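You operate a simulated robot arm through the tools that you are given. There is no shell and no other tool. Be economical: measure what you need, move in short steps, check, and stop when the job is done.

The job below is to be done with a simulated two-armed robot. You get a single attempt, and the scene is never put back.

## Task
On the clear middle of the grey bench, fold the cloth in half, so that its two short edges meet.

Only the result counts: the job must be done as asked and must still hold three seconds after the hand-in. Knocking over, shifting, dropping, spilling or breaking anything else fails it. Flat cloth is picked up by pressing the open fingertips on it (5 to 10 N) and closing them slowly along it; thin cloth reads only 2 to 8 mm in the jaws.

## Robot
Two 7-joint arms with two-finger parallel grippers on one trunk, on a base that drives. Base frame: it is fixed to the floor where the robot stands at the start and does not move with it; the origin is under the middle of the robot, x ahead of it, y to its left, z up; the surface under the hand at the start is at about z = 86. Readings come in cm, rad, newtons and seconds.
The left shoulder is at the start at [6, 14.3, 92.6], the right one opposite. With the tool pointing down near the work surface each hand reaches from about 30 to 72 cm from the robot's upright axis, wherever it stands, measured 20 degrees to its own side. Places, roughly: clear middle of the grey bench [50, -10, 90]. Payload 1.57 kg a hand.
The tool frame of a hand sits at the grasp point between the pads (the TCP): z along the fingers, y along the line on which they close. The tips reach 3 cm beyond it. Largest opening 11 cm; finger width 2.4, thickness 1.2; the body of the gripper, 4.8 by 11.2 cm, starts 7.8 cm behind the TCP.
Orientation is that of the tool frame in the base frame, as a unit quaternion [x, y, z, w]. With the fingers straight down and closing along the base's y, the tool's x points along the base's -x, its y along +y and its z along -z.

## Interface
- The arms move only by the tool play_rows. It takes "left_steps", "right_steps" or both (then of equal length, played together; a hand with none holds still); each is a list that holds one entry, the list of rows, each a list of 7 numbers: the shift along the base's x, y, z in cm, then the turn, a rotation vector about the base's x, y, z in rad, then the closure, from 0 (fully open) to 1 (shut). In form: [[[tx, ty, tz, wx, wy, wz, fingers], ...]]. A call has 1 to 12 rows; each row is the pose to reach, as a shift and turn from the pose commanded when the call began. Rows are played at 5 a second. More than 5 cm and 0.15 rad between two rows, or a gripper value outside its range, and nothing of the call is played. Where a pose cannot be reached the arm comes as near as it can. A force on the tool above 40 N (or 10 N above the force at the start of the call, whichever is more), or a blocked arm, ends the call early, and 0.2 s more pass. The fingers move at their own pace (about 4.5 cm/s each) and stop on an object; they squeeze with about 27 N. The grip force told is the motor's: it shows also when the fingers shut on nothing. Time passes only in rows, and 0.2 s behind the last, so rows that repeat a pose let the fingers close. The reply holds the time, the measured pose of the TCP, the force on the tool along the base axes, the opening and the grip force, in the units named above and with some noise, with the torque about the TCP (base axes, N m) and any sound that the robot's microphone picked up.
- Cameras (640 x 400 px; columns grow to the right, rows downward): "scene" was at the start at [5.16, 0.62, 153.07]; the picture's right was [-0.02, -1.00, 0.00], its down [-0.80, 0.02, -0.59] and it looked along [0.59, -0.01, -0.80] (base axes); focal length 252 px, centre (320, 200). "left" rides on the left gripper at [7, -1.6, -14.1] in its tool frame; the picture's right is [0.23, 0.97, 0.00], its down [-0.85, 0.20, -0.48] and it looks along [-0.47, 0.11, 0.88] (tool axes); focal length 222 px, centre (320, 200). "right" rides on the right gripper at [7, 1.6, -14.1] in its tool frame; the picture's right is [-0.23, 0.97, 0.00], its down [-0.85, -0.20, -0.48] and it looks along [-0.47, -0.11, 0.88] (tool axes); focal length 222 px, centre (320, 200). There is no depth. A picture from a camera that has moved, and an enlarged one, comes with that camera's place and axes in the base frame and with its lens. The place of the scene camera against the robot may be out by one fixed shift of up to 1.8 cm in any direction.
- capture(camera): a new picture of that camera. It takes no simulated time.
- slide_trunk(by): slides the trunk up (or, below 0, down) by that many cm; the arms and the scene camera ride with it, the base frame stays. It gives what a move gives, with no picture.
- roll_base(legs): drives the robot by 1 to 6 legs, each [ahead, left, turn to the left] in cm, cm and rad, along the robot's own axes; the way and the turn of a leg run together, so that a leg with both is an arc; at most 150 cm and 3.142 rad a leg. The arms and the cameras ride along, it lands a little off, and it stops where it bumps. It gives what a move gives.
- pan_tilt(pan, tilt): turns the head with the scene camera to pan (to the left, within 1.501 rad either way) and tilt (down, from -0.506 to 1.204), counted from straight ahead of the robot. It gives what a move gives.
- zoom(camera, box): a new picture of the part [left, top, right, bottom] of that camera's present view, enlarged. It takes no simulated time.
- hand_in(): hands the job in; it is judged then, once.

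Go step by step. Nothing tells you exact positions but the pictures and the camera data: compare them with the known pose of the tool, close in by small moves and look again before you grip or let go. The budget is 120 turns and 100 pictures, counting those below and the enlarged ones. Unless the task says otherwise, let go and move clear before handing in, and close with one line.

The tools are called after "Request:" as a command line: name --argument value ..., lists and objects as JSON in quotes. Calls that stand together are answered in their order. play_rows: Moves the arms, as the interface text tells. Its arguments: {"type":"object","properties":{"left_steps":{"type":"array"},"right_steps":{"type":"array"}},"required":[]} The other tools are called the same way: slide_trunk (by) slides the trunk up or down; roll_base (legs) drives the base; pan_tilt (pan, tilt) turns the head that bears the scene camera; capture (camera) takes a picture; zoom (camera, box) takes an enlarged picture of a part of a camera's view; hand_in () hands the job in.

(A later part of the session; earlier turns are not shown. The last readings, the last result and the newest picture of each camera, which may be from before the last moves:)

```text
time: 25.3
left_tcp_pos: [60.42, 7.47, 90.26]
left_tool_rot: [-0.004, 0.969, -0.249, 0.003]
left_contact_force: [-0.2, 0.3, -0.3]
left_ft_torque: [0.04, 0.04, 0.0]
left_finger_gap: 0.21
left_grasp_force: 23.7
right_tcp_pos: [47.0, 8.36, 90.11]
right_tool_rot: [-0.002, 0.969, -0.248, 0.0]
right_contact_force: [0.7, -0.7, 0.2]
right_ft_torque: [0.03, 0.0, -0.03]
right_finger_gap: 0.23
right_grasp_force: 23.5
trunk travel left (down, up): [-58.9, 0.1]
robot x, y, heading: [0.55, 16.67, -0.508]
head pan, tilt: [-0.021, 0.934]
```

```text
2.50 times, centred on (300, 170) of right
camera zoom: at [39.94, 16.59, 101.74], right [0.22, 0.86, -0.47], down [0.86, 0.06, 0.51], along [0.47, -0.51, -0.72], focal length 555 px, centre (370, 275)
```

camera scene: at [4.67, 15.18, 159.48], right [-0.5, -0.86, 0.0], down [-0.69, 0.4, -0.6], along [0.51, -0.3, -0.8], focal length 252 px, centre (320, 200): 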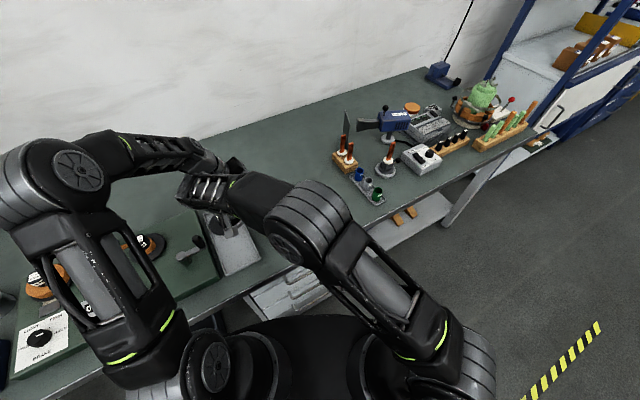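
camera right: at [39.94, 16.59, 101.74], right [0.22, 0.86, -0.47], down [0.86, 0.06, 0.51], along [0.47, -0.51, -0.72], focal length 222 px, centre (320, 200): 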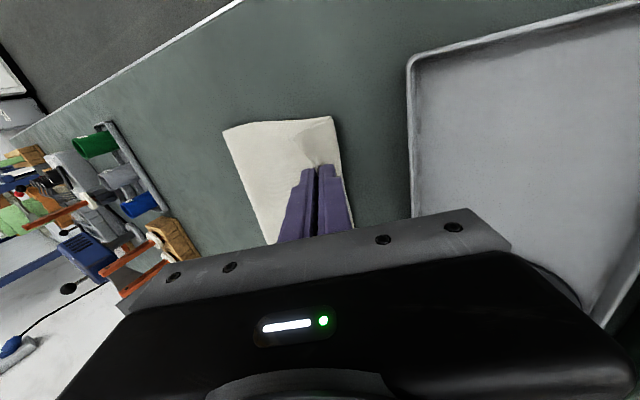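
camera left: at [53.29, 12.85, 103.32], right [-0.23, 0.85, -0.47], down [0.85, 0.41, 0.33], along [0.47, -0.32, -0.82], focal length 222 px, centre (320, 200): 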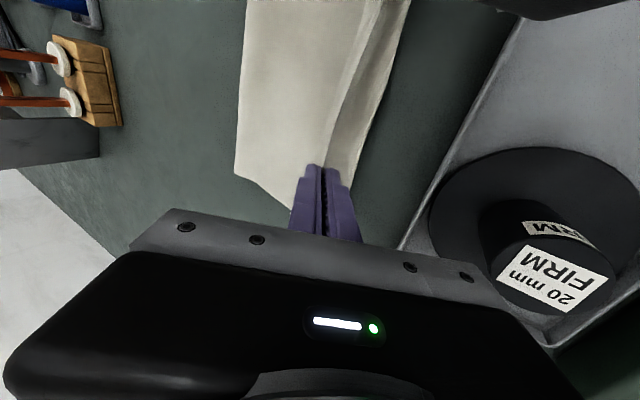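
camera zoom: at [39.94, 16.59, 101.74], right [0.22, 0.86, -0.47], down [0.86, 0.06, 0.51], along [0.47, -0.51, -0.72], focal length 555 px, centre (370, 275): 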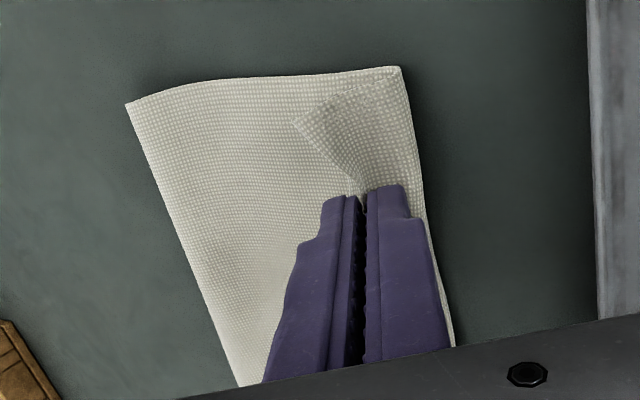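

The fold line got pulled to about y=−4 (should be about −7) because I carried the edge a bit too high at the end, leaving slack. I'll raise back over the fold so the cloth settles, then lay it down again on a lower arc.

Request:
play_rows --left_steps '[[[0, -1, 2, 0, 0, 0, 1], [0, -2.5, 4, 0, 0, 0, 1], [0, -4.5, 6, 0, 0, 0, 1], [0, -7, 7.5, 0, 0, 0, 1], [0, -9.5, 8.5, 0, 0, 0, 1], [0, -11, 8.5, 0, 0, 0, 1], [0, -11, 8.5, 0, 0, 0, 1], [0, -11, 8.5, 0, 0, 0, 1]]]' --right_steps '[[[0, -1, 2, 0, 0, 0, 1], [0, -2.5, 4, 0, 0, 0, 1], [0, -4.5, 6, 0, 0, 0, 1], [0, -7, 7.5, 0, 0, 0, 1], [0, -9.5, 8.5, 0, 0, 0, 1], [0, -11, 8.5, 0, 0, 0, 1], [0, -11, 8.5, 0, 0, 0, 1], [0, -11, 8.5, 0, 0, 0, 1]]]'

Request:
capture --camera "right"

Request:
capture --camera "left"

```text
time: 27.1
left_tcp_pos: [60.49, -3.46, 98.72]
left_tool_rot: [-0.003, 0.969, -0.248, 0.003]
left_contact_force: [-0.3, -0.1, -0.2]
left_ft_torque: [0.04, 0.0, -0.03]
left_finger_gap: 0.24
left_grasp_force: 23.8
right_tcp_pos: [47.02, -2.71, 98.68]
right_tool_rot: [-0.002, 0.969, -0.247, -0.001]
right_contact_force: [-0.1, -0.9, -0.7]
right_ft_torque: [0.07, 0.02, 0.05]
right_finger_gap: 0.21
right_grasp_force: 23.5
trunk travel left (down, up): [-58.9, 0.1]
robot x, y, heading: [-0.03, 16.13, -0.508]
head pan, tilt: [-0.021, 0.934]
```

```text
65 pictures are left
camera right: at [39.99, 5.51, 110.25], right [0.22, 0.86, -0.47], down [0.86, 0.06, 0.51], along [0.47, -0.51, -0.72], focal length 222 px, centre (320, 200)
```

right: 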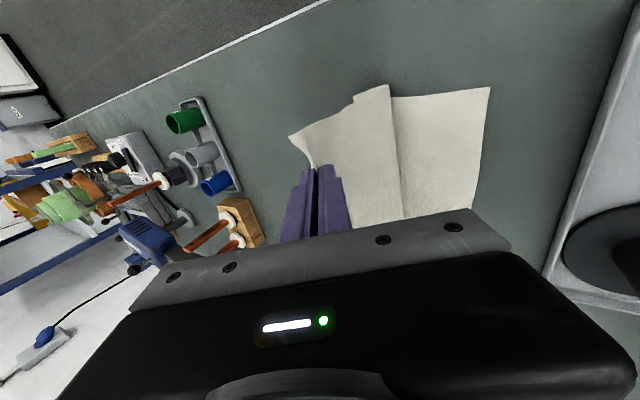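

```text
64 pictures are left
camera left: at [53.37, 1.84, 111.85], right [-0.23, 0.85, -0.47], down [0.85, 0.41, 0.33], along [0.47, -0.32, -0.82], focal length 222 px, centre (320, 200)
```

left: 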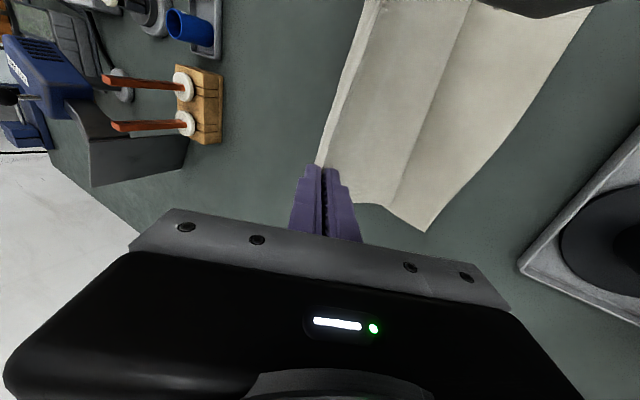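

Slack now hangs on the wrong side; I'll pull up and past the fold line to unroll it, then look before laying it down on a taut arc.

Request:
play_rows --left_steps '[[[0, -2, 1.5, 0, 0, 0, 1], [0, -4, 2, 0, 0, 0, 1], [0, -6, 2, 0, 0, 0, 1], [0, -7, 1.5, 0, 0, 0, 1], [0, -6, 2.2, 0, 0, 0, 1], [0, -4.5, 3, 0, 0, 0, 1], [0, -3, 3.5, 0, 0, 0, 1], [0, -3, 3.5, 0, 0, 0, 1]]]' --right_steps '[[[0, -2, 1.5, 0, 0, 0, 1], [0, -4, 2, 0, 0, 0, 1], [0, -6, 2, 0, 0, 0, 1], [0, -7, 1.5, 0, 0, 0, 1], [0, -6, 2.2, 0, 0, 0, 1], [0, -4.5, 3, 0, 0, 0, 1], [0, -3, 3.5, 0, 0, 0, 1], [0, -3, 3.5, 0, 0, 0, 1]]]'

Request:
capture --camera "right"

Request:
capture --camera "scene"

```text
time: 28.9
left_tcp_pos: [60.47, -6.56, 102.09]
left_tool_rot: [-0.003, 0.968, -0.249, 0.004]
left_contact_force: [-1.2, -0.5, -0.3]
left_ft_torque: [0.06, 0.05, -0.04]
left_finger_gap: 0.2
left_grasp_force: 23.8
right_tcp_pos: [47.05, -5.59, 102.15]
right_tool_rot: [-0.002, 0.969, -0.247, -0.001]
right_contact_force: [1.7, -0.8, -0.2]
right_ft_torque: [0.01, -0.02, 0.02]
right_finger_gap: 0.22
right_grasp_force: 23.3
trunk travel left (down, up): [-58.9, 0.1]
robot x, y, heading: [-0.08, 16.75, -0.507]
head pan, tilt: [-0.021, 0.934]
```

```text
63 pictures are left
camera right: at [39.95, 2.58, 113.73], right [0.22, 0.86, -0.47], down [0.86, 0.06, 0.51], along [0.47, -0.51, -0.72], focal length 222 px, centre (320, 200)
```

right: 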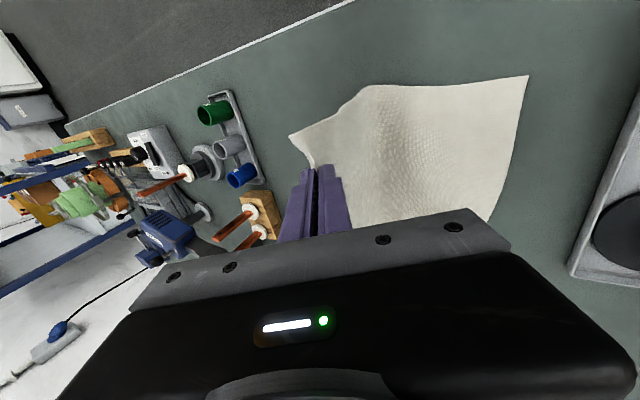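

```text
62 pictures are left
camera scene: at [4.69, 14.86, 159.47], right [-0.5, -0.86, 0.0], down [-0.69, 0.41, -0.59], along [0.51, -0.3, -0.8], focal length 252 px, centre (320, 200)
```

scene: 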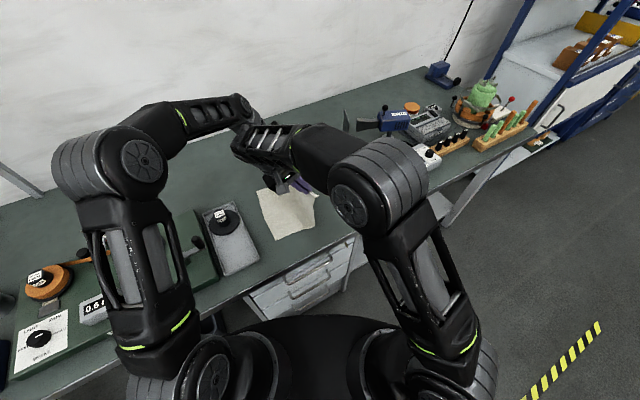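

Now the cloth rises straight from the fold at y≈−7. Laying it down along the taut arc.

Request:
play_rows --left_steps '[[[0, 1.7, -0.2, 0, 0, 0, 1], [0, 3.4, -0.7, 0, 0, 0, 1], [0, 5, -1.4, 0, 0, 0, 1], [0, 7, -2.7, 0, 0, 0, 1], [0, 9, -4.4, 0, 0, 0, 1], [0, 10.6, -6.3, 0, 0, 0, 1], [0, 12, -8.4, 0, 0, 0, 1], [0, 13, -10.2, 0, 0, 0, 1], [0, 13.8, -12, 0, 0, 0, 1], [0, 13.8, -12, 0, 0, 0, 1]]]' --right_steps '[[[0, 1.7, -0.2, 0, 0, 0, 1], [0, 3.4, -0.7, 0, 0, 0, 1], [0, 5, -1.4, 0, 0, 0, 1], [0, 7, -2.7, 0, 0, 0, 1], [0, 9, -4.4, 0, 0, 0, 1], [0, 10.6, -6.3, 0, 0, 0, 1], [0, 12, -8.4, 0, 0, 0, 1], [0, 13, -10.2, 0, 0, 0, 1], [0, 13.8, -12, 0, 0, 0, 1], [0, 13.8, -12, 0, 0, 0, 1]]]'

Request:
zoom --camera "left" --box '[200, 0, 440, 230]'

Request:
zoom --camera "right" --box '[180, 60, 390, 250]'

```text
time: 31.1
left_tcp_pos: [60.39, 7.38, 90.17]
left_tool_rot: [-0.002, 0.969, -0.249, 0.004]
left_contact_force: [0.0, -0.2, 0.4]
left_ft_torque: [0.04, 0.01, -0.04]
left_finger_gap: 0.22
left_grasp_force: 23.8
right_tcp_pos: [47.07, 8.26, 90.15]
right_tool_rot: [-0.002, 0.969, -0.247, 0.0]
right_contact_force: [0.7, -0.3, 1.8]
right_ft_torque: [0.04, -0.05, 0.0]
right_finger_gap: 0.19
right_grasp_force: 23.6
trunk travel left (down, up): [-58.9, 0.1]
robot x, y, heading: [0.22, 16.7, -0.51]
head pan, tilt: [-0.021, 0.934]
```

```text
1.74 times, centred on (320, 115) of left
camera zoom: at [53.32, 12.68, 103.36], right [-0.23, 0.85, -0.47], down [0.85, 0.41, 0.33], along [0.47, -0.32, -0.82], focal length 386 px, centre (320, 348)
```

zoom: 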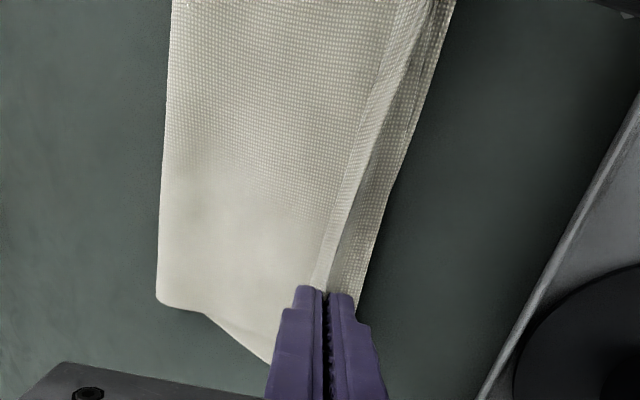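

```text
2.11 times, centred on (285, 155) of right
camera zoom: at [39.93, 16.36, 101.71], right [0.22, 0.86, -0.47], down [0.86, 0.06, 0.52], along [0.47, -0.51, -0.72], focal length 468 px, centre (394, 295)
```

zoom: 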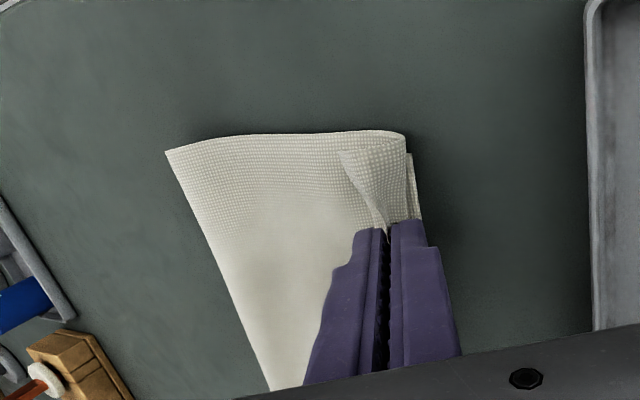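

The fold line is now at y≈−5.9 on both ends and the edges align well. Lowering to light contact and releasing by a small opening.

Request:
play_rows --left_steps '[[[0, 0, -0.3, 0, 0, 0, 1], [0, 0, -0.5, 0, 0, 0, 1], [0, 0, -0.5, 0, 0, 0, 0.95], [0, 0, -0.5, 0, 0, 0, 0.9], [0, 0, -0.5, 0, 0, 0, 0.88], [0, 0, -0.5, 0, 0, 0, 0.88]]]' --right_steps '[[[0, 0, -0.3, 0, 0, 0, 1], [0, 0, -0.5, 0, 0, 0, 1], [0, 0, -0.5, 0, 0, 0, 0.95], [0, 0, -0.5, 0, 0, 0, 0.9], [0, 0, -0.5, 0, 0, 0, 0.88], [0, 0, -0.5, 0, 0, 0, 0.88]]]'

Request:
zoom --camera "left" --box '[200, 0, 440, 230]'

Request:
zoom --camera "right" --box '[180, 60, 390, 250]'

```text
time: 32.5
left_tcp_pos: [60.44, 7.28, 89.73]
left_tool_rot: [-0.002, 0.969, -0.248, 0.004]
left_contact_force: [0.1, 0.3, 0.1]
left_ft_torque: [0.0, 0.0, 0.0]
left_finger_gap: 1.31
left_grasp_force: 0.0
right_tcp_pos: [47.04, 8.14, 89.59]
right_tool_rot: [-0.002, 0.969, -0.247, -0.001]
right_contact_force: [-0.2, -0.2, 0.2]
right_ft_torque: [-0.01, -0.02, 0.04]
right_finger_gap: 1.34
right_grasp_force: 0.0
trunk travel left (down, up): [-58.9, 0.1]
robot x, y, heading: [0.57, 16.74, -0.504]
head pan, tilt: [-0.021, 0.934]
```

```text
1.74 times, centred on (320, 115) of left
camera zoom: at [53.34, 12.67, 102.84], right [-0.23, 0.85, -0.47], down [0.85, 0.41, 0.33], along [0.47, -0.32, -0.82], focal length 386 px, centre (320, 348)
```

zoom: 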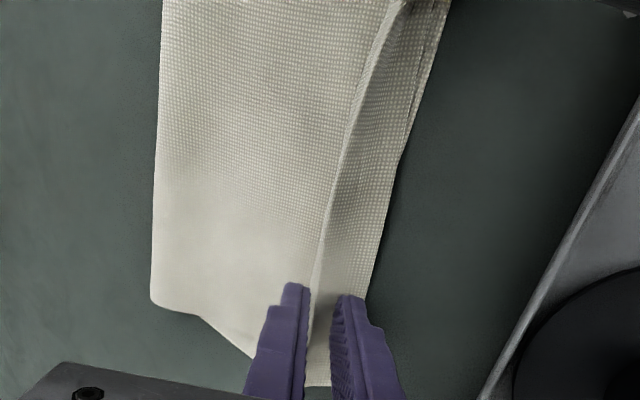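

```text
2.11 times, centred on (285, 155) of right
camera zoom: at [39.95, 16.37, 101.23], right [0.22, 0.86, -0.47], down [0.86, 0.06, 0.51], along [0.47, -0.51, -0.72], focal length 468 px, centre (394, 295)
```

zoom: 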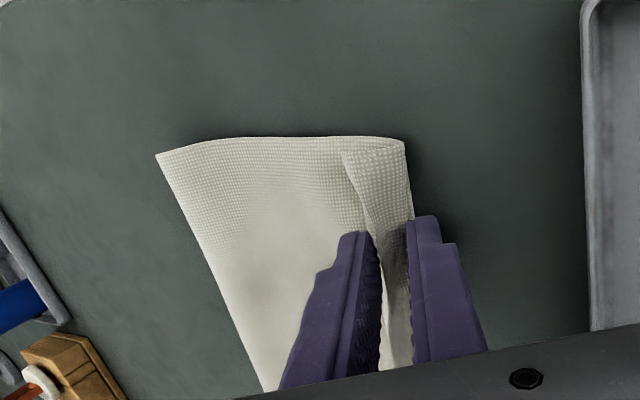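

The lip of the edge leans back toward −y between the fingers. I'll raise slightly and sweep the hands toward +y so the inner finger pushes the lip over to lie outward.

Request:
play_rows --left_steps '[[[0, 0, 0.3, 0, 0, 0, 0.88], [0, 0.5, 0.4, 0, 0, 0, 0.88], [0, 1, 0.4, 0, 0, 0, 0.88], [0, 1.5, 0.4, 0, 0, 0, 0.88], [0, 2, 0.4, 0, 0, 0, 0.88], [0, 2.5, 0.4, 0, 0, 0, 0.88], [0, 2.5, 0.4, 0, 0, 0, 0.88]]]' --right_steps '[[[0, 0, 0.3, 0, 0, 0, 0.88], [0, 0.5, 0.4, 0, 0, 0, 0.88], [0, 1, 0.4, 0, 0, 0, 0.88], [0, 1.5, 0.4, 0, 0, 0, 0.88], [0, 2, 0.4, 0, 0, 0, 0.88], [0, 2.5, 0.4, 0, 0, 0, 0.88], [0, 2.5, 0.4, 0, 0, 0, 0.88]]]'

Request:
zoom --camera "left" --box '[200, 0, 440, 230]'

Request:
zoom --camera "right" --box '[180, 60, 390, 250]'

```text
time: 34.1
left_tcp_pos: [60.46, 9.83, 90.13]
left_tool_rot: [-0.002, 0.969, -0.249, 0.004]
left_contact_force: [0.2, 0.0, 0.2]
left_ft_torque: [-0.01, 0.04, -0.01]
left_finger_gap: 1.34
left_grasp_force: 0.0
right_tcp_pos: [47.07, 10.52, 89.99]
right_tool_rot: [-0.001, 0.969, -0.247, 0.0]
right_contact_force: [-0.4, -0.8, -0.3]
right_ft_torque: [0.0, 0.01, -0.02]
right_finger_gap: 1.34
right_grasp_force: 0.1
trunk travel left (down, up): [-58.9, 0.1]
robot x, y, heading: [0.23, 16.47, -0.509]
head pan, tilt: [-0.021, 0.934]
```

```text
1.74 times, centred on (320, 115) of left
camera zoom: at [53.37, 15.17, 103.25], right [-0.23, 0.85, -0.47], down [0.85, 0.41, 0.33], along [0.47, -0.32, -0.82], focal length 386 px, centre (320, 348)
```

zoom: 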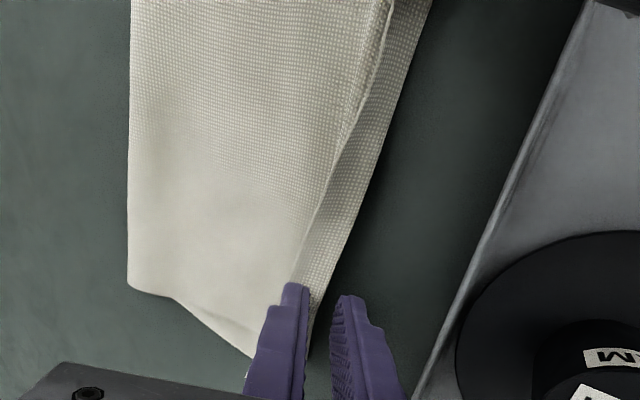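

```text
2.11 times, centred on (285, 155) of right
camera zoom: at [39.98, 18.88, 101.63], right [0.22, 0.86, -0.47], down [0.86, 0.06, 0.52], along [0.47, -0.51, -0.72], focal length 468 px, centre (394, 295)
```

zoom: 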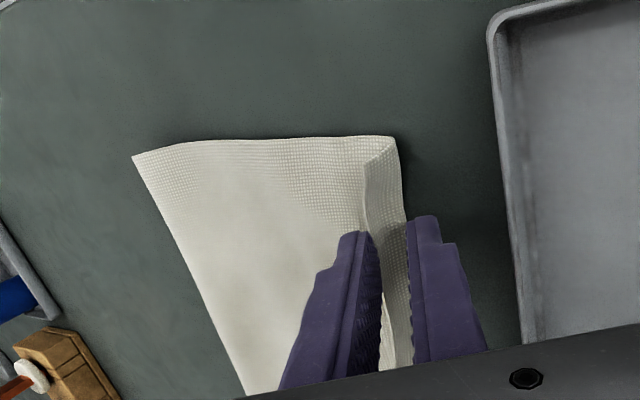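

The sweep is unfolding the lip; continue a little further.

Request:
play_rows --left_steps '[[[0, 0.5, 0, 0, 0, 0, 0.9], [0, 0.8, 0, 0, 0, 0, 0.9], [0, 0.8, 0, 0, 0, 0, 0.9], [0, 0.8, 0, 0, 0, 0, 0.9]]]' --right_steps '[[[0, 0.5, 0.1, 0, 0, 0, 0.9], [0, 1, 0.1, 0, 0, 0, 0.9], [0, 1.4, 0.1, 0, 0, 0, 0.9], [0, 1.4, 0.1, 0, 0, 0, 0.9]]]'

Request:
zoom --camera "left" --box '[200, 0, 440, 230]'

Request:
zoom --camera "right" --box '[180, 60, 390, 250]'

```text
time: 35.1
left_tcp_pos: [60.52, 10.63, 90.0]
left_tool_rot: [-0.003, 0.968, -0.249, 0.003]
left_contact_force: [-1.4, -0.8, -0.1]
left_ft_torque: [-0.02, -0.01, -0.01]
left_finger_gap: 1.08
left_grasp_force: 0.1
right_tcp_pos: [46.98, 12.15, 90.22]
right_tool_rot: [-0.001, 0.969, -0.247, -0.001]
right_contact_force: [0.1, 0.0, 0.3]
right_ft_torque: [-0.03, 0.0, 0.0]
right_finger_gap: 1.1
right_grasp_force: 0.0
trunk travel left (down, up): [-58.9, 0.1]
robot x, y, heading: [0.37, 16.02, -0.506]
head pan, tilt: [-0.021, 0.934]
```

```text
1.74 times, centred on (320, 115) of left
camera zoom: at [53.35, 15.95, 103.25], right [-0.23, 0.85, -0.47], down [0.85, 0.41, 0.33], along [0.47, -0.32, -0.82], focal length 386 px, centre (320, 348)
```

zoom: 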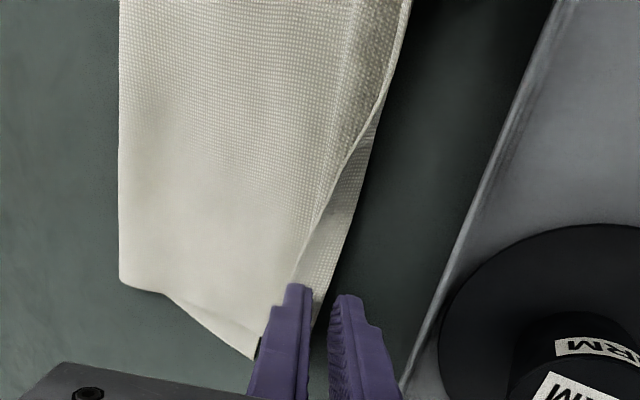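

```text
2.11 times, centred on (285, 155) of right
camera zoom: at [39.94, 20.32, 101.75], right [0.22, 0.86, -0.47], down [0.86, 0.06, 0.51], along [0.47, -0.51, -0.72], focal length 468 px, centre (394, 295)
```

zoom: 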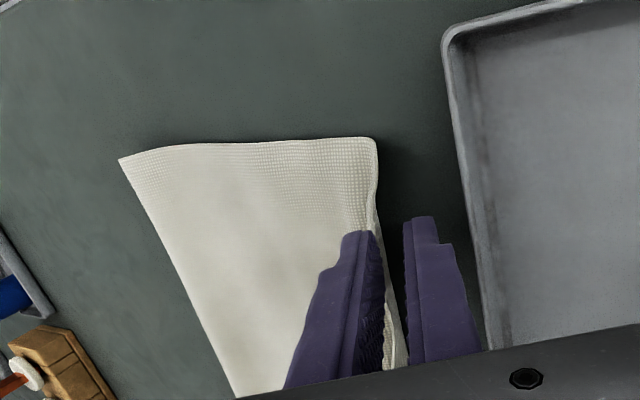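

The near side now lies flat. Withdrawing both hands upward.

Request:
play_rows --left_steps '[[[0, 0.3, 1, 0, 0, 0, 0.9], [0, 0.6, 2.2, 0, 0, 0, 0.9], [0, 0.6, 5, 0.1, 0, 0, 0.9], [0, 0.6, 8, 0.2, 0, 0, 0.9], [0, 0.6, 10, 0.3, 0, 0, 0.9], [0, 0.6, 12, 0.4, 0, 0, 0.9], [0, 0.6, 12, 0.5, 0, 0, 0.9]]]' --right_steps '[[[0, 0.3, 1, 0, 0, 0, 0.9], [0, 0.6, 2.2, 0, 0, 0, 0.9], [0, 0.6, 5, 0.1, 0, 0, 0.9], [0, 0.6, 8, 0.2, 0, 0, 0.9], [0, 0.6, 10, 0.3, 0, 0, 0.9], [0, 0.6, 12, 0.4, 0, 0, 0.9], [0, 0.6, 12, 0.5, 0, 0, 0.9]]]'

Request:
capture --camera "left"

Request:
capture --camera "right"

Request:
capture --camera "scene"

```text
time: 36.7
left_tcp_pos: [60.55, 11.1, 102.12]
left_tool_rot: [-0.001, 1.0, 0.0, 0.004]
left_contact_force: [-0.5, -0.6, -0.5]
left_ft_torque: [0.06, 0.01, 0.01]
left_finger_gap: 1.1
left_grasp_force: 0.0
right_tcp_pos: [47.07, 12.58, 102.09]
right_tool_rot: [-0.001, 1.0, 0.002, 0.001]
right_contact_force: [-0.6, 0.1, -0.5]
right_ft_torque: [0.0, 0.0, 0.02]
right_finger_gap: 1.08
right_grasp_force: 0.0
trunk travel left (down, up): [-58.9, 0.1]
robot x, y, heading: [0.47, 16.19, -0.508]
head pan, tilt: [-0.021, 0.934]
```

```text
53 pictures are left
camera left: at [53.41, 9.53, 116.21], right [-0.23, 0.97, 0.0], down [0.85, 0.2, 0.48], along [0.47, 0.11, -0.87], focal length 222 px, centre (320, 200)
```

left: 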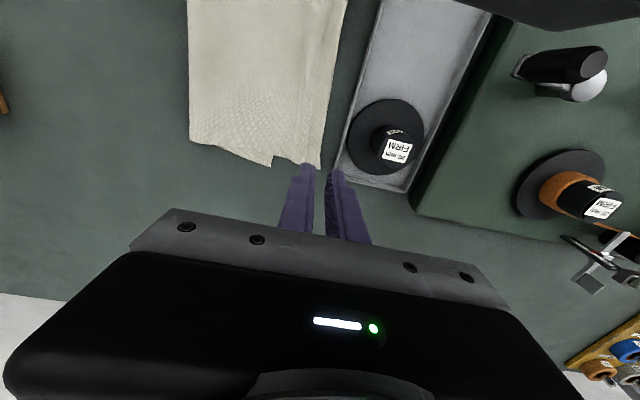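

```text
52 pictures are left
camera right: at [40.0, 14.22, 116.2], right [0.22, 0.97, 0.0], down [0.86, -0.2, 0.48], along [0.47, -0.1, -0.88], focal length 222 px, centre (320, 200)
```

right: 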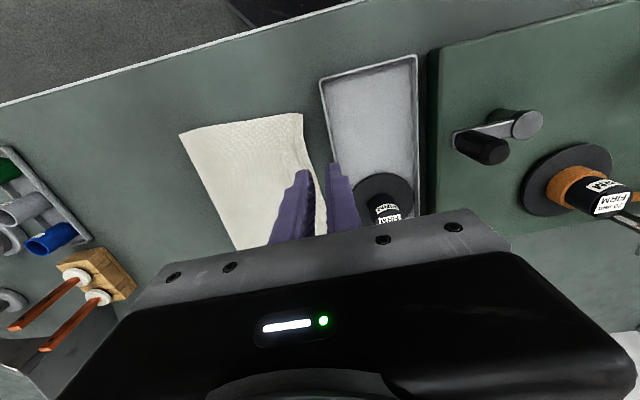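

```text
51 pictures are left
camera scene: at [4.7, 14.79, 159.47], right [-0.5, -0.86, 0.0], down [-0.69, 0.41, -0.59], along [0.51, -0.3, -0.8], focal length 252 px, centre (320, 200)
```

scene: 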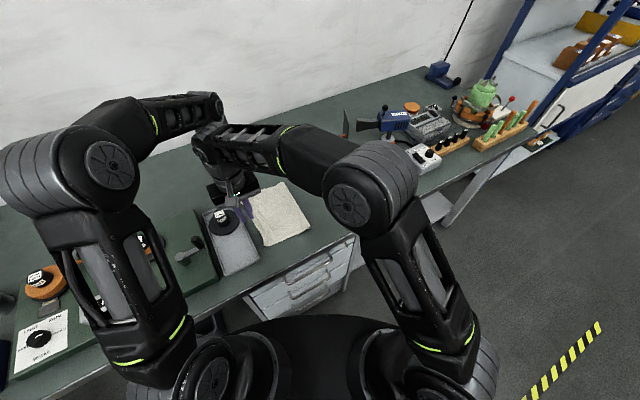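

The cloth is folded; I see a small irregularity at the far-left corner. Backing the robot off for a clear view.

Request:
roll_base --legs '[[-16, 0, 0]]'

Request:
capture --camera "scene"

Request:
capture --camera "left"

```text
time: 38.1
left_tcp_pos: [46.31, 19.4, 102.15]
left_tool_rot: [-0.003, 1.0, -0.002, 0.004]
left_contact_force: [0.3, 0.5, 0.2]
left_ft_torque: [-0.02, -0.03, -0.01]
left_finger_gap: 1.1
left_grasp_force: 0.0
right_tcp_pos: [32.88, 20.67, 102.13]
right_tool_rot: [-0.003, 1.0, 0.0, 0.002]
right_contact_force: [0.0, -0.1, -0.4]
right_ft_torque: [0.02, -0.03, 0.01]
right_finger_gap: 1.12
right_grasp_force: 0.1
trunk travel left (down, up): [-58.9, 0.1]
robot x, y, heading: [-14.24, 24.41, -0.504]
head pan, tilt: [-0.021, 0.934]
```

```text
50 pictures are left
camera scene: at [-9.55, 22.84, 159.48], right [-0.5, -0.86, 0.0], down [-0.69, 0.4, -0.6], along [0.52, -0.3, -0.8], focal length 252 px, centre (320, 200)
```

scene: 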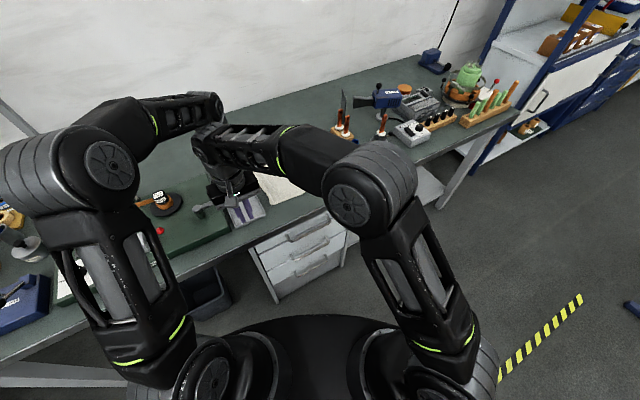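

```text
49 pictures are left
camera left: at [39.22, 17.61, 116.29], right [-0.23, 0.97, 0.0], down [0.85, 0.21, 0.49], along [0.47, 0.11, -0.87], focal length 222 px, centre (320, 200)
```

left: 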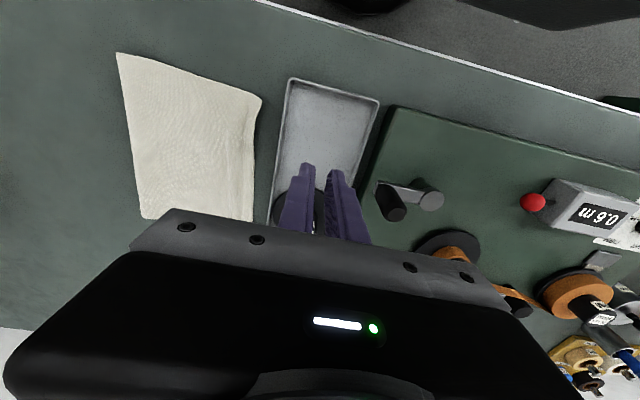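

The far corner is hidden; I'll drive back right and square the robot up for an unobstructed scene view.

Request:
roll_base --legs '[[14.5, -26.3, 0], [0, 0, 0.505]]'

Request:
capture --camera "scene"

```text
time: 41.6
left_tcp_pos: [41.29, 19.09, 102.05]
left_tool_rot: [-0.251, 0.968, 0.0, 0.004]
left_contact_force: [-0.1, 0.5, -0.5]
left_ft_torque: [-0.01, -0.01, -0.02]
left_finger_gap: 1.11
left_grasp_force: 0.1
right_tcp_pos: [28.77, 13.84, 102.15]
right_tool_rot: [-0.251, 0.968, 0.0, 0.0]
right_contact_force: [0.6, 0.1, -0.6]
right_ft_torque: [-0.03, 0.02, 0.04]
right_finger_gap: 1.12
right_grasp_force: 0.0
trunk travel left (down, up): [-58.9, 0.1]
robot x, y, heading: [-14.11, -5.65, -0.006]
head pan, tilt: [-0.021, 0.934]
```

```text
48 pictures are left
camera scene: at [-8.8, -5.01, 159.48], right [-0.02, -1.0, 0.0], down [-0.8, 0.02, -0.59], along [0.59, -0.01, -0.8], focal length 252 px, centre (320, 200)
```

scene: 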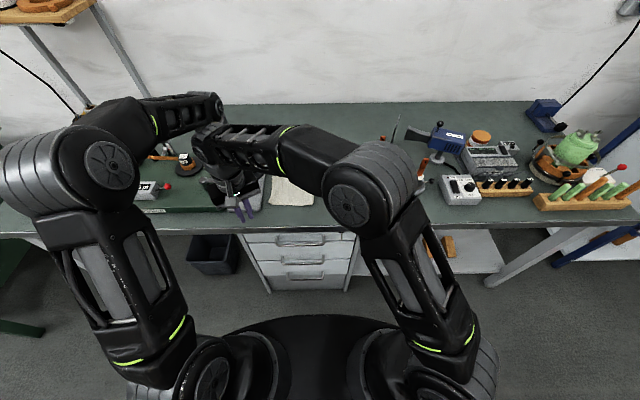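

The right forearm blocks the view; moving the right hand back to its own side.

Request:
play_rows --right_steps '[[[0, -4, 0, 0, 0, 0, 0.9], [0, -8, 0, 0, 0, 0, 0.9], [0, -12, 0, 0, 0, 0, 0.9], [0, -16, 0, 0, 0, 0, 0.9], [0, -20, 0, 0, 0, 0, 0.9], [0, -24, 0, 0, 0, 0, 0.9], [0, -28, 0, 0, 0, 0, 0.9], [0, -32, 0, 0, 0, 0, 0.9], [0, -36, 0, 0, 0, 0, 0.9], [0, -36, 0, 0, 0, 0, 0.9]]]'

Request:
capture --camera "scene"

Request:
zoom --camera "scene" --box '[230, 140, 350, 230]'

```text
time: 43.8
left_tcp_pos: [41.44, 19.14, 102.16]
left_tool_rot: [-0.251, 0.968, 0.0, 0.004]
left_contact_force: [-1.2, 0.3, 1.1]
left_ft_torque: [-0.02, -0.01, -0.01]
left_finger_gap: 1.11
left_grasp_force: 0.1
right_tcp_pos: [28.86, -22.1, 102.17]
right_tool_rot: [-0.252, 0.968, 0.0, 0.0]
right_contact_force: [0.5, 0.0, 0.5]
right_ft_torque: [-0.01, 0.0, 0.0]
right_finger_gap: 1.1
right_grasp_force: 0.1
trunk travel left (down, up): [-58.9, 0.1]
robot x, y, heading: [-13.62, -5.69, -0.004]
head pan, tilt: [-0.021, 0.934]
```

```text
47 pictures are left
camera scene: at [-8.77, -5.0, 159.47], right [-0.02, -1.0, 0.0], down [-0.8, 0.02, -0.59], along [0.59, -0.01, -0.8], focal length 252 px, centre (320, 200)
```

scene: 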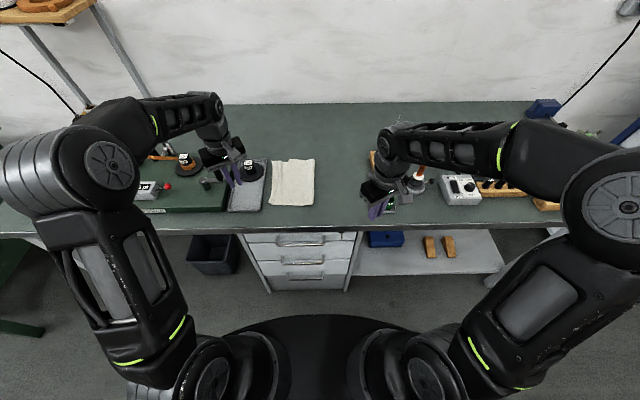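

```text
4.44 times, centred on (290, 185) of scene
camera zoom: at [-8.77, -5.0, 159.47], right [-0.02, -1.0, 0.0], down [-0.8, 0.02, -0.59], along [0.59, -0.01, -0.8], focal length 1118 px, centre (453, 267)
```

zoom: 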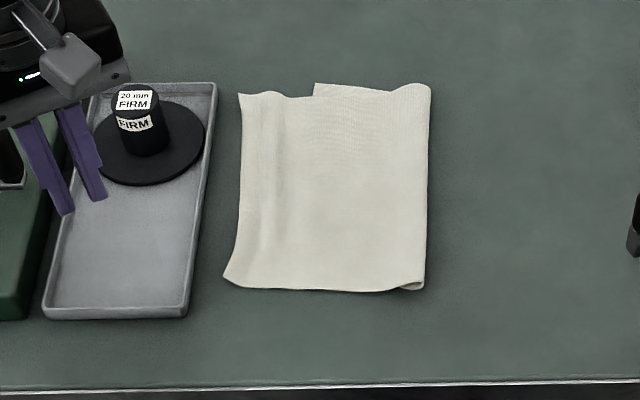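

The view shows the fold is square, but my sweep dragged the top edge past the fixed one by about 5.5 cm (top edge y≈13.5, fixed ≈7.5, fold ≈−4). I'll go back, re-grip the top edge where it overhangs onto bare bench, unroll the fold and lay it again correctly.

Request:
roll_base --legs '[[0, 0, -0.505], [2.3, 24.9, 0]]'

Request:
play_rows --right_steps '[[[2, 2, 0, 0, 0, 0, 0.75], [4, 5, 0, 0, 0, 0, 0.75], [6, 8.5, 0, 0, 0, 0, 0.75], [8, 12, 0, 0, 0, 0, 0.75], [10, 15, 0, 0, 0, 0, 0.75], [12, 18.5, 0, 0, 0, 0, 0.75], [14, 21.5, 0, 0, 0, 0, 0.75], [15.5, 25, 0, 0, 0, 0, 0.75], [17, 28, 0, 0, 0, 0, 0.75], [17, 29, 0, 0, 0, 0, 0.75]]]'

Request:
capture --camera "left"

Request:
capture --camera "right"

```text
time: 47.0
left_tcp_pos: [60.46, 10.31, 102.17]
left_tool_rot: [-0.004, 1.0, -0.002, 0.004]
left_contact_force: [0.1, 0.6, -0.2]
left_ft_torque: [-0.04, 0.03, 0.0]
left_finger_gap: 1.09
left_grasp_force: 0.0
right_tcp_pos: [29.78, -19.75, 102.13]
right_tool_rot: [-0.004, 1.0, 0.001, 0.0]
right_contact_force: [-0.4, 0.0, -0.6]
right_ft_torque: [-0.01, 0.03, -0.04]
right_finger_gap: 1.11
right_grasp_force: 0.0
trunk travel left (down, up): [-58.9, 0.1]
robot x, y, heading: [0.41, 14.96, -0.506]
head pan, tilt: [-0.021, 0.934]
```

```text
time: 49.2
left_tcp_pos: [60.51, 10.25, 102.09]
left_tool_rot: [-0.004, 1.0, 0.0, 0.004]
left_contact_force: [0.9, 0.8, 0.1]
left_ft_torque: [0.02, -0.03, 0.01]
left_finger_gap: 1.09
left_grasp_force: 0.2
right_tcp_pos: [46.72, 9.08, 102.1]
right_tool_rot: [-0.003, 1.0, 0.0, 0.0]
right_contact_force: [-0.4, 0.1, -0.3]
right_ft_torque: [0.02, 0.02, -0.02]
right_finger_gap: 2.74
right_grasp_force: 0.0
trunk travel left (down, up): [-58.9, 0.1]
robot x, y, heading: [0.11, 15.05, -0.504]
head pan, tilt: [-0.021, 0.934]
```

```text
45 pictures are left
camera left: at [53.42, 8.61, 116.24], right [-0.23, 0.97, 0.0], down [0.85, 0.21, 0.48], along [0.47, 0.11, -0.87], focal length 222 px, centre (320, 200)
```

left: 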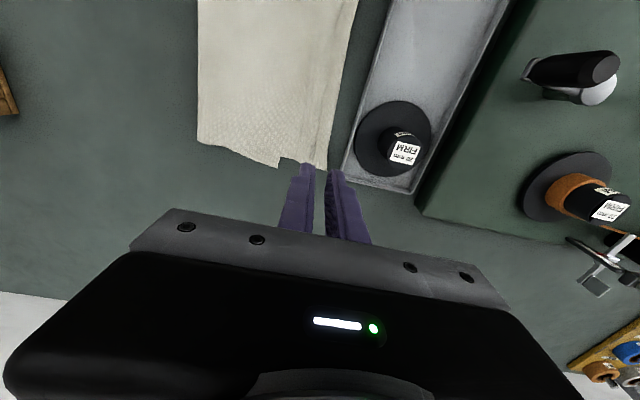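

```text
44 pictures are left
camera right: at [39.63, 10.72, 116.25], right [0.22, 0.98, 0.0], down [0.86, -0.19, 0.48], along [0.47, -0.1, -0.88], focal length 222 px, centre (320, 200)
```

right: 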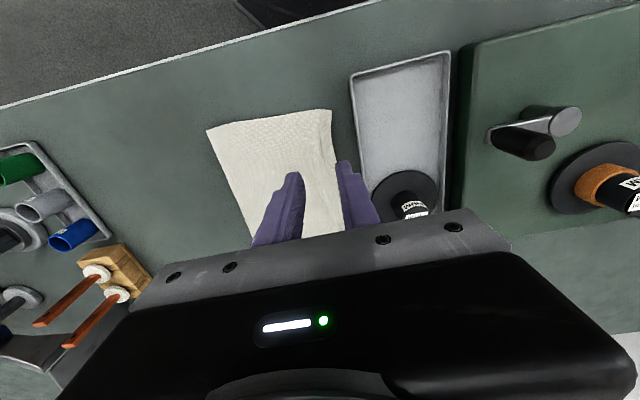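

Wrist cameras: top edge at y≈11.9 (x=60) and ≈10.8 (x=47), over bare bench beyond the fixed edge. Lowering with the outer finger just at that edge.

Request:
play_rows --left_steps '[[[0, 0.3, -3, 0, 0, 0, 0.75], [0, 0.3, -6, 0, 0, 0, 0.75], [0, 0.3, -9, 0, 0, 0, 0.75], [0, 0.3, -11.4, 0, 0, 0, 0.75], [0, 0.3, -11.4, 0, 0, 0, 0.75]]]' --right_steps '[[[0.3, 0.5, -3, 0, 0, 0, 0.75], [0.3, 0.5, -6, 0, 0, 0, 0.75], [0.3, 0.5, -9, 0, 0, 0, 0.75], [0.3, 0.5, -11.4, 0, 0, 0, 0.75], [0.3, 0.5, -11.4, 0, 0, 0, 0.75]]]'

Request:
zoom --camera "left" --box '[180, 40, 420, 240]'

Request:
zoom --camera "right" --box '[180, 40, 420, 240]'

```text
time: 50.4
left_tcp_pos: [60.49, 10.67, 90.71]
left_tool_rot: [-0.006, 1.0, -0.001, 0.004]
left_contact_force: [-0.6, 0.5, -0.5]
left_ft_torque: [-0.03, 0.0, -0.01]
left_finger_gap: 2.75
left_grasp_force: 0.1
right_tcp_pos: [47.09, 9.47, 90.7]
right_tool_rot: [-0.003, 1.0, 0.0, 0.001]
right_contact_force: [-0.4, -0.3, -0.1]
right_ft_torque: [-0.04, -0.04, 0.03]
right_finger_gap: 2.76
right_grasp_force: 0.1
trunk travel left (down, up): [-58.9, 0.1]
robot x, y, heading: [0.44, 14.98, -0.503]
head pan, tilt: [-0.021, 0.934]
```

```text
2.00 times, centred on (300, 140) of left
camera zoom: at [53.42, 8.98, 104.84], right [-0.23, 0.97, 0.0], down [0.85, 0.21, 0.49], along [0.47, 0.11, -0.87], focal length 444 px, centre (360, 320)
```

zoom: 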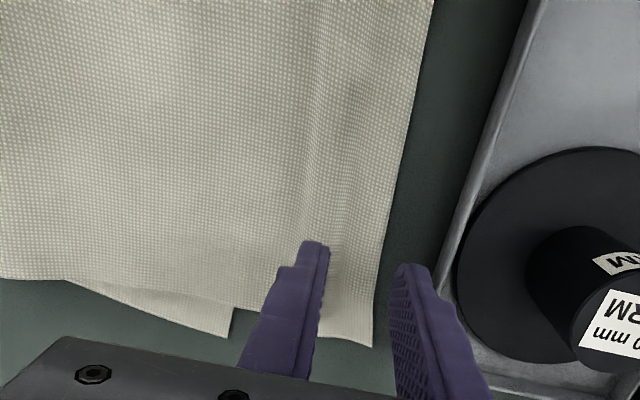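

```text
2.00 times, centred on (300, 140) of right
camera zoom: at [39.93, 11.21, 104.74], right [0.22, 0.98, 0.0], down [0.86, -0.19, 0.48], along [0.47, -0.1, -0.88], focal length 444 px, centre (360, 320)
```

zoom: 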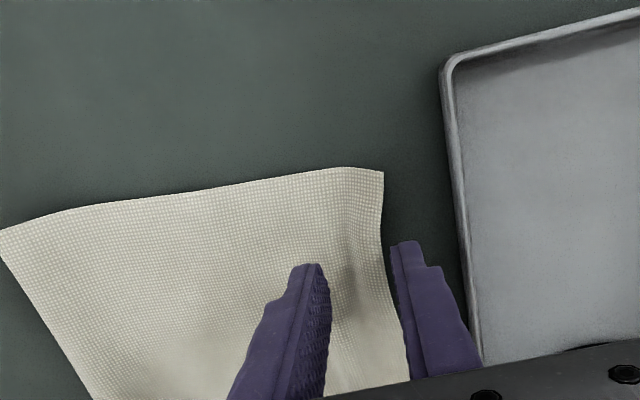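

Placing looks right. I'll narrow the gap to 1.8 cm so that only the overhanging single layer is under the fingers, and lower to contact.

Request:
play_rows --left_steps '[[[0, 0.3, 0, 0, 0, 0, 0.836], [0, 0.3, -0.6, 0, 0, 0, 0.836], [0, 0.3, -1.1, 0, 0, 0, 0.836], [0, 0.3, -1.4, 0, 0, 0, 0.836]]]' --right_steps '[[[0, 0.6, 0, 0, 0, 0, 0.836], [0, 0.6, -0.6, 0, 0, 0, 0.836], [0, 0.6, -1.1, 0, 0, 0, 0.836], [0, 0.6, -1.4, 0, 0, 0, 0.836]]]'

```text
time: 51.4
left_tcp_pos: [60.58, 10.94, 89.33]
left_tool_rot: [-0.004, 1.0, -0.001, 0.003]
left_contact_force: [-0.4, 0.0, 0.3]
left_ft_torque: [0.0, 0.02, -0.01]
left_finger_gap: 1.81
left_grasp_force: 0.1
right_tcp_pos: [47.15, 10.28, 89.15]
right_tool_rot: [-0.004, 1.0, 0.0, 0.001]
right_contact_force: [0.1, -0.1, -0.1]
right_ft_torque: [0.01, 0.07, 0.01]
right_finger_gap: 1.81
right_grasp_force: 0.1
trunk travel left (down, up): [-58.9, 0.1]
robot x, y, heading: [0.23, 15.09, -0.503]
head pan, tilt: [-0.021, 0.934]
```

Request:
play_rows --left_steps '[[[0, 0, -0.1, 0, 0, 0, 0.836], [0, 0, -0.2, 0, 0, 0, 0.836], [0, 0, -0.28, 0, 0, 0, 0.836]]]' --right_steps '[[[0, -0.2, 0, 0, 0, 0, 0.836], [0, -0.2, -0.1, 0, 0, 0, 0.836], [0, -0.2, -0.18, 0, 0, 0, 0.836]]]'

Request:
zoom --camera "left" --box '[180, 40, 420, 240]'

Request:
zoom --camera "right" --box '[180, 40, 420, 240]'

```text
time: 52.2
left_tcp_pos: [60.56, 11.03, 89.15]
left_tool_rot: [-0.004, 1.0, -0.002, 0.004]
left_contact_force: [-0.2, -0.1, 6.2]
left_ft_torque: [-0.04, 0.01, -0.02]
left_finger_gap: 1.78
left_grasp_force: 0.0
right_tcp_pos: [47.04, 10.14, 89.1]
right_tool_rot: [-0.004, 1.0, -0.001, 0.001]
right_contact_force: [0.5, -0.2, 0.8]
right_ft_torque: [-0.01, 0.02, -0.01]
right_finger_gap: 1.78
right_grasp_force: 0.1
trunk travel left (down, up): [-58.9, 0.1]
robot x, y, heading: [0.13, 15.23, -0.508]
head pan, tilt: [-0.021, 0.934]
```

```text
2.00 times, centred on (300, 140) of left
camera zoom: at [53.43, 9.24, 103.23], right [-0.23, 0.97, 0.0], down [0.85, 0.21, 0.49], along [0.47, 0.11, -0.87], focal length 444 px, centre (360, 320)
```

zoom: 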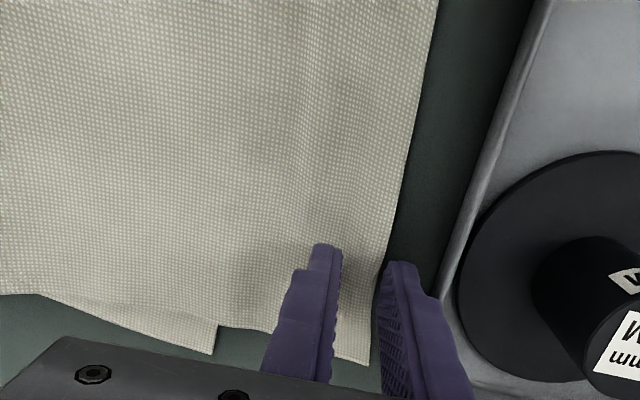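

```text
2.00 times, centred on (300, 140) of right
camera zoom: at [39.93, 11.65, 103.26], right [0.22, 0.98, 0.0], down [0.86, -0.19, 0.48], along [0.47, -0.1, -0.88], focal length 444 px, centre (360, 320)
```

zoom: 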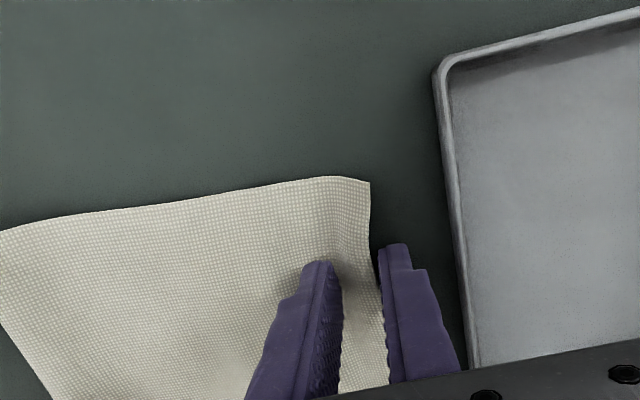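

Request:
play_rows --left_steps '[[[0, 0, 0, 0, 0, 0, 0.836], [0, 0, 0, 0, 0, 0, 0.836], [0, 0, 0, 0, 0, 0, 0.86], [0, 0, 0, 0, 0, 0, 0.88], [0, 0, 0, 0, 0, 0, 0.9], [0, 0, 0, 0, 0, 0, 0.92], [0, 0, 0, 0, 0, 0, 0.94], [0, 0, 0, 0, 0, 0, 0.96], [0, 0, 0, 0, 0, 0, 0.98], [0, 0, 0, 0, 0, 0, 1], [0, 0, 0, 0, 0, 0, 1], [0, 0, 0, 0, 0, 0, 1]]]' --right_steps '[[[0, 0, -0.06, 0, 0, 0, 0.836], [0, 0, -0.12, 0, 0, 0, 0.836], [0, 0, -0.12, 0, 0, 0, 0.86], [0, 0, -0.12, 0, 0, 0, 0.88], [0, 0, -0.12, 0, 0, 0, 0.9], [0, 0, -0.12, 0, 0, 0, 0.92], [0, 0, -0.12, 0, 0, 0, 0.94], [0, 0, -0.12, 0, 0, 0, 0.96], [0, 0, -0.12, 0, 0, 0, 0.98], [0, 0, -0.12, 0, 0, 0, 1], [0, 0, -0.12, 0, 0, 0, 1], [0, 0, -0.12, 0, 0, 0, 1]]]'

Request:
play_rows --left_steps '[[[0, 0, 1, 0, 0, 0, 1], [0, -0.5, 2.5, 0, 0, 0, 1], [0, -1, 4, 0, 0, 0, 1], [0, -1, 4, 0, 0, 0, 1]]]' --right_steps '[[[0, 0, 1, 0, 0, 0, 1], [0, -0.5, 2.5, 0, 0, 0, 1], [0, -1, 4, 0, 0, 0, 1], [0, -1, 4, 0, 0, 0, 1]]]'

Request:
zoom --camera "left" --box '[180, 40, 420, 240]'

Request:
zoom --camera "right" --box '[180, 40, 420, 240]'

```text
time: 54.8
left_tcp_pos: [60.43, 10.8, 89.1]
left_tool_rot: [-0.004, 1.0, -0.001, 0.005]
left_contact_force: [-0.7, -1.7, 4.8]
left_ft_torque: [-0.09, 0.04, 0.02]
left_finger_gap: 0.23
left_grasp_force: 24.2
right_tcp_pos: [46.96, 10.02, 89.11]
right_tool_rot: [-0.003, 1.0, 0.001, 0.001]
right_contact_force: [1.3, -2.5, 19.4]
right_ft_torque: [-0.23, -0.06, -0.02]
right_finger_gap: 0.19
right_grasp_force: 23.6
trunk travel left (down, up): [-58.9, 0.1]
robot x, y, heading: [0.2, 15.09, -0.499]
head pan, tilt: [-0.021, 0.934]
```

```text
time: 55.8
left_tcp_pos: [60.53, 9.91, 93.1]
left_tool_rot: [-0.005, 1.0, 0.0, 0.003]
left_contact_force: [0.1, -0.2, 0.6]
left_ft_torque: [-0.01, 0.0, 0.03]
left_finger_gap: 0.24
left_grasp_force: 24.3
right_tcp_pos: [47.11, 9.16, 92.85]
right_tool_rot: [-0.004, 1.0, 0.0, 0.0]
right_contact_force: [0.2, 0.0, -0.4]
right_ft_torque: [0.03, -0.01, 0.01]
right_finger_gap: 0.2
right_grasp_force: 23.9
trunk travel left (down, up): [-58.9, 0.1]
robot x, y, heading: [0.33, 15.32, -0.506]
head pan, tilt: [-0.021, 0.934]
```

```text
2.00 times, centred on (300, 140) of left
camera zoom: at [53.53, 8.22, 107.15], right [-0.23, 0.97, 0.0], down [0.85, 0.21, 0.48], along [0.47, 0.11, -0.87], focal length 444 px, centre (360, 320)
```

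zoom: 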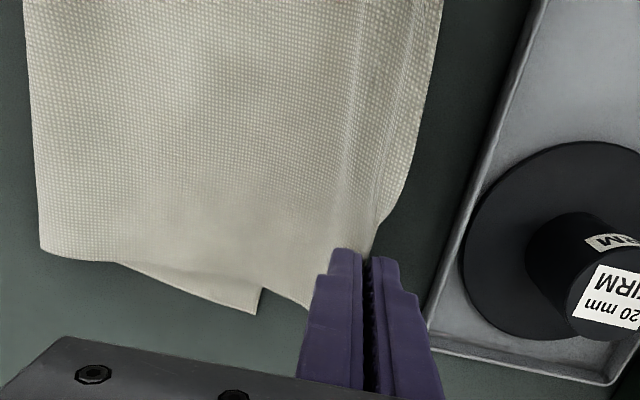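

```text
2.00 times, centred on (300, 140) of right
camera zoom: at [40.01, 10.65, 107.04], right [0.22, 0.98, 0.0], down [0.86, -0.19, 0.48], along [0.47, -0.1, -0.88], focal length 444 px, centre (360, 320)
```

zoom: 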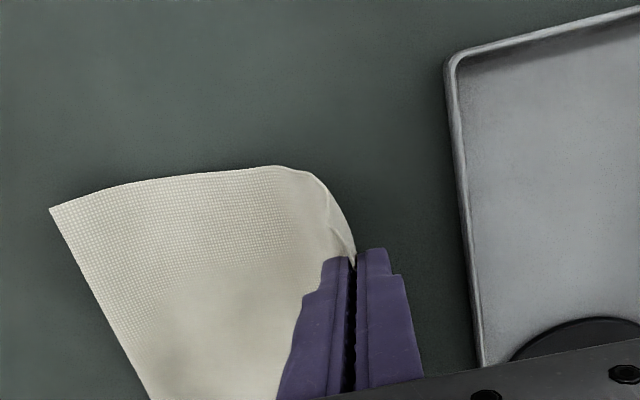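

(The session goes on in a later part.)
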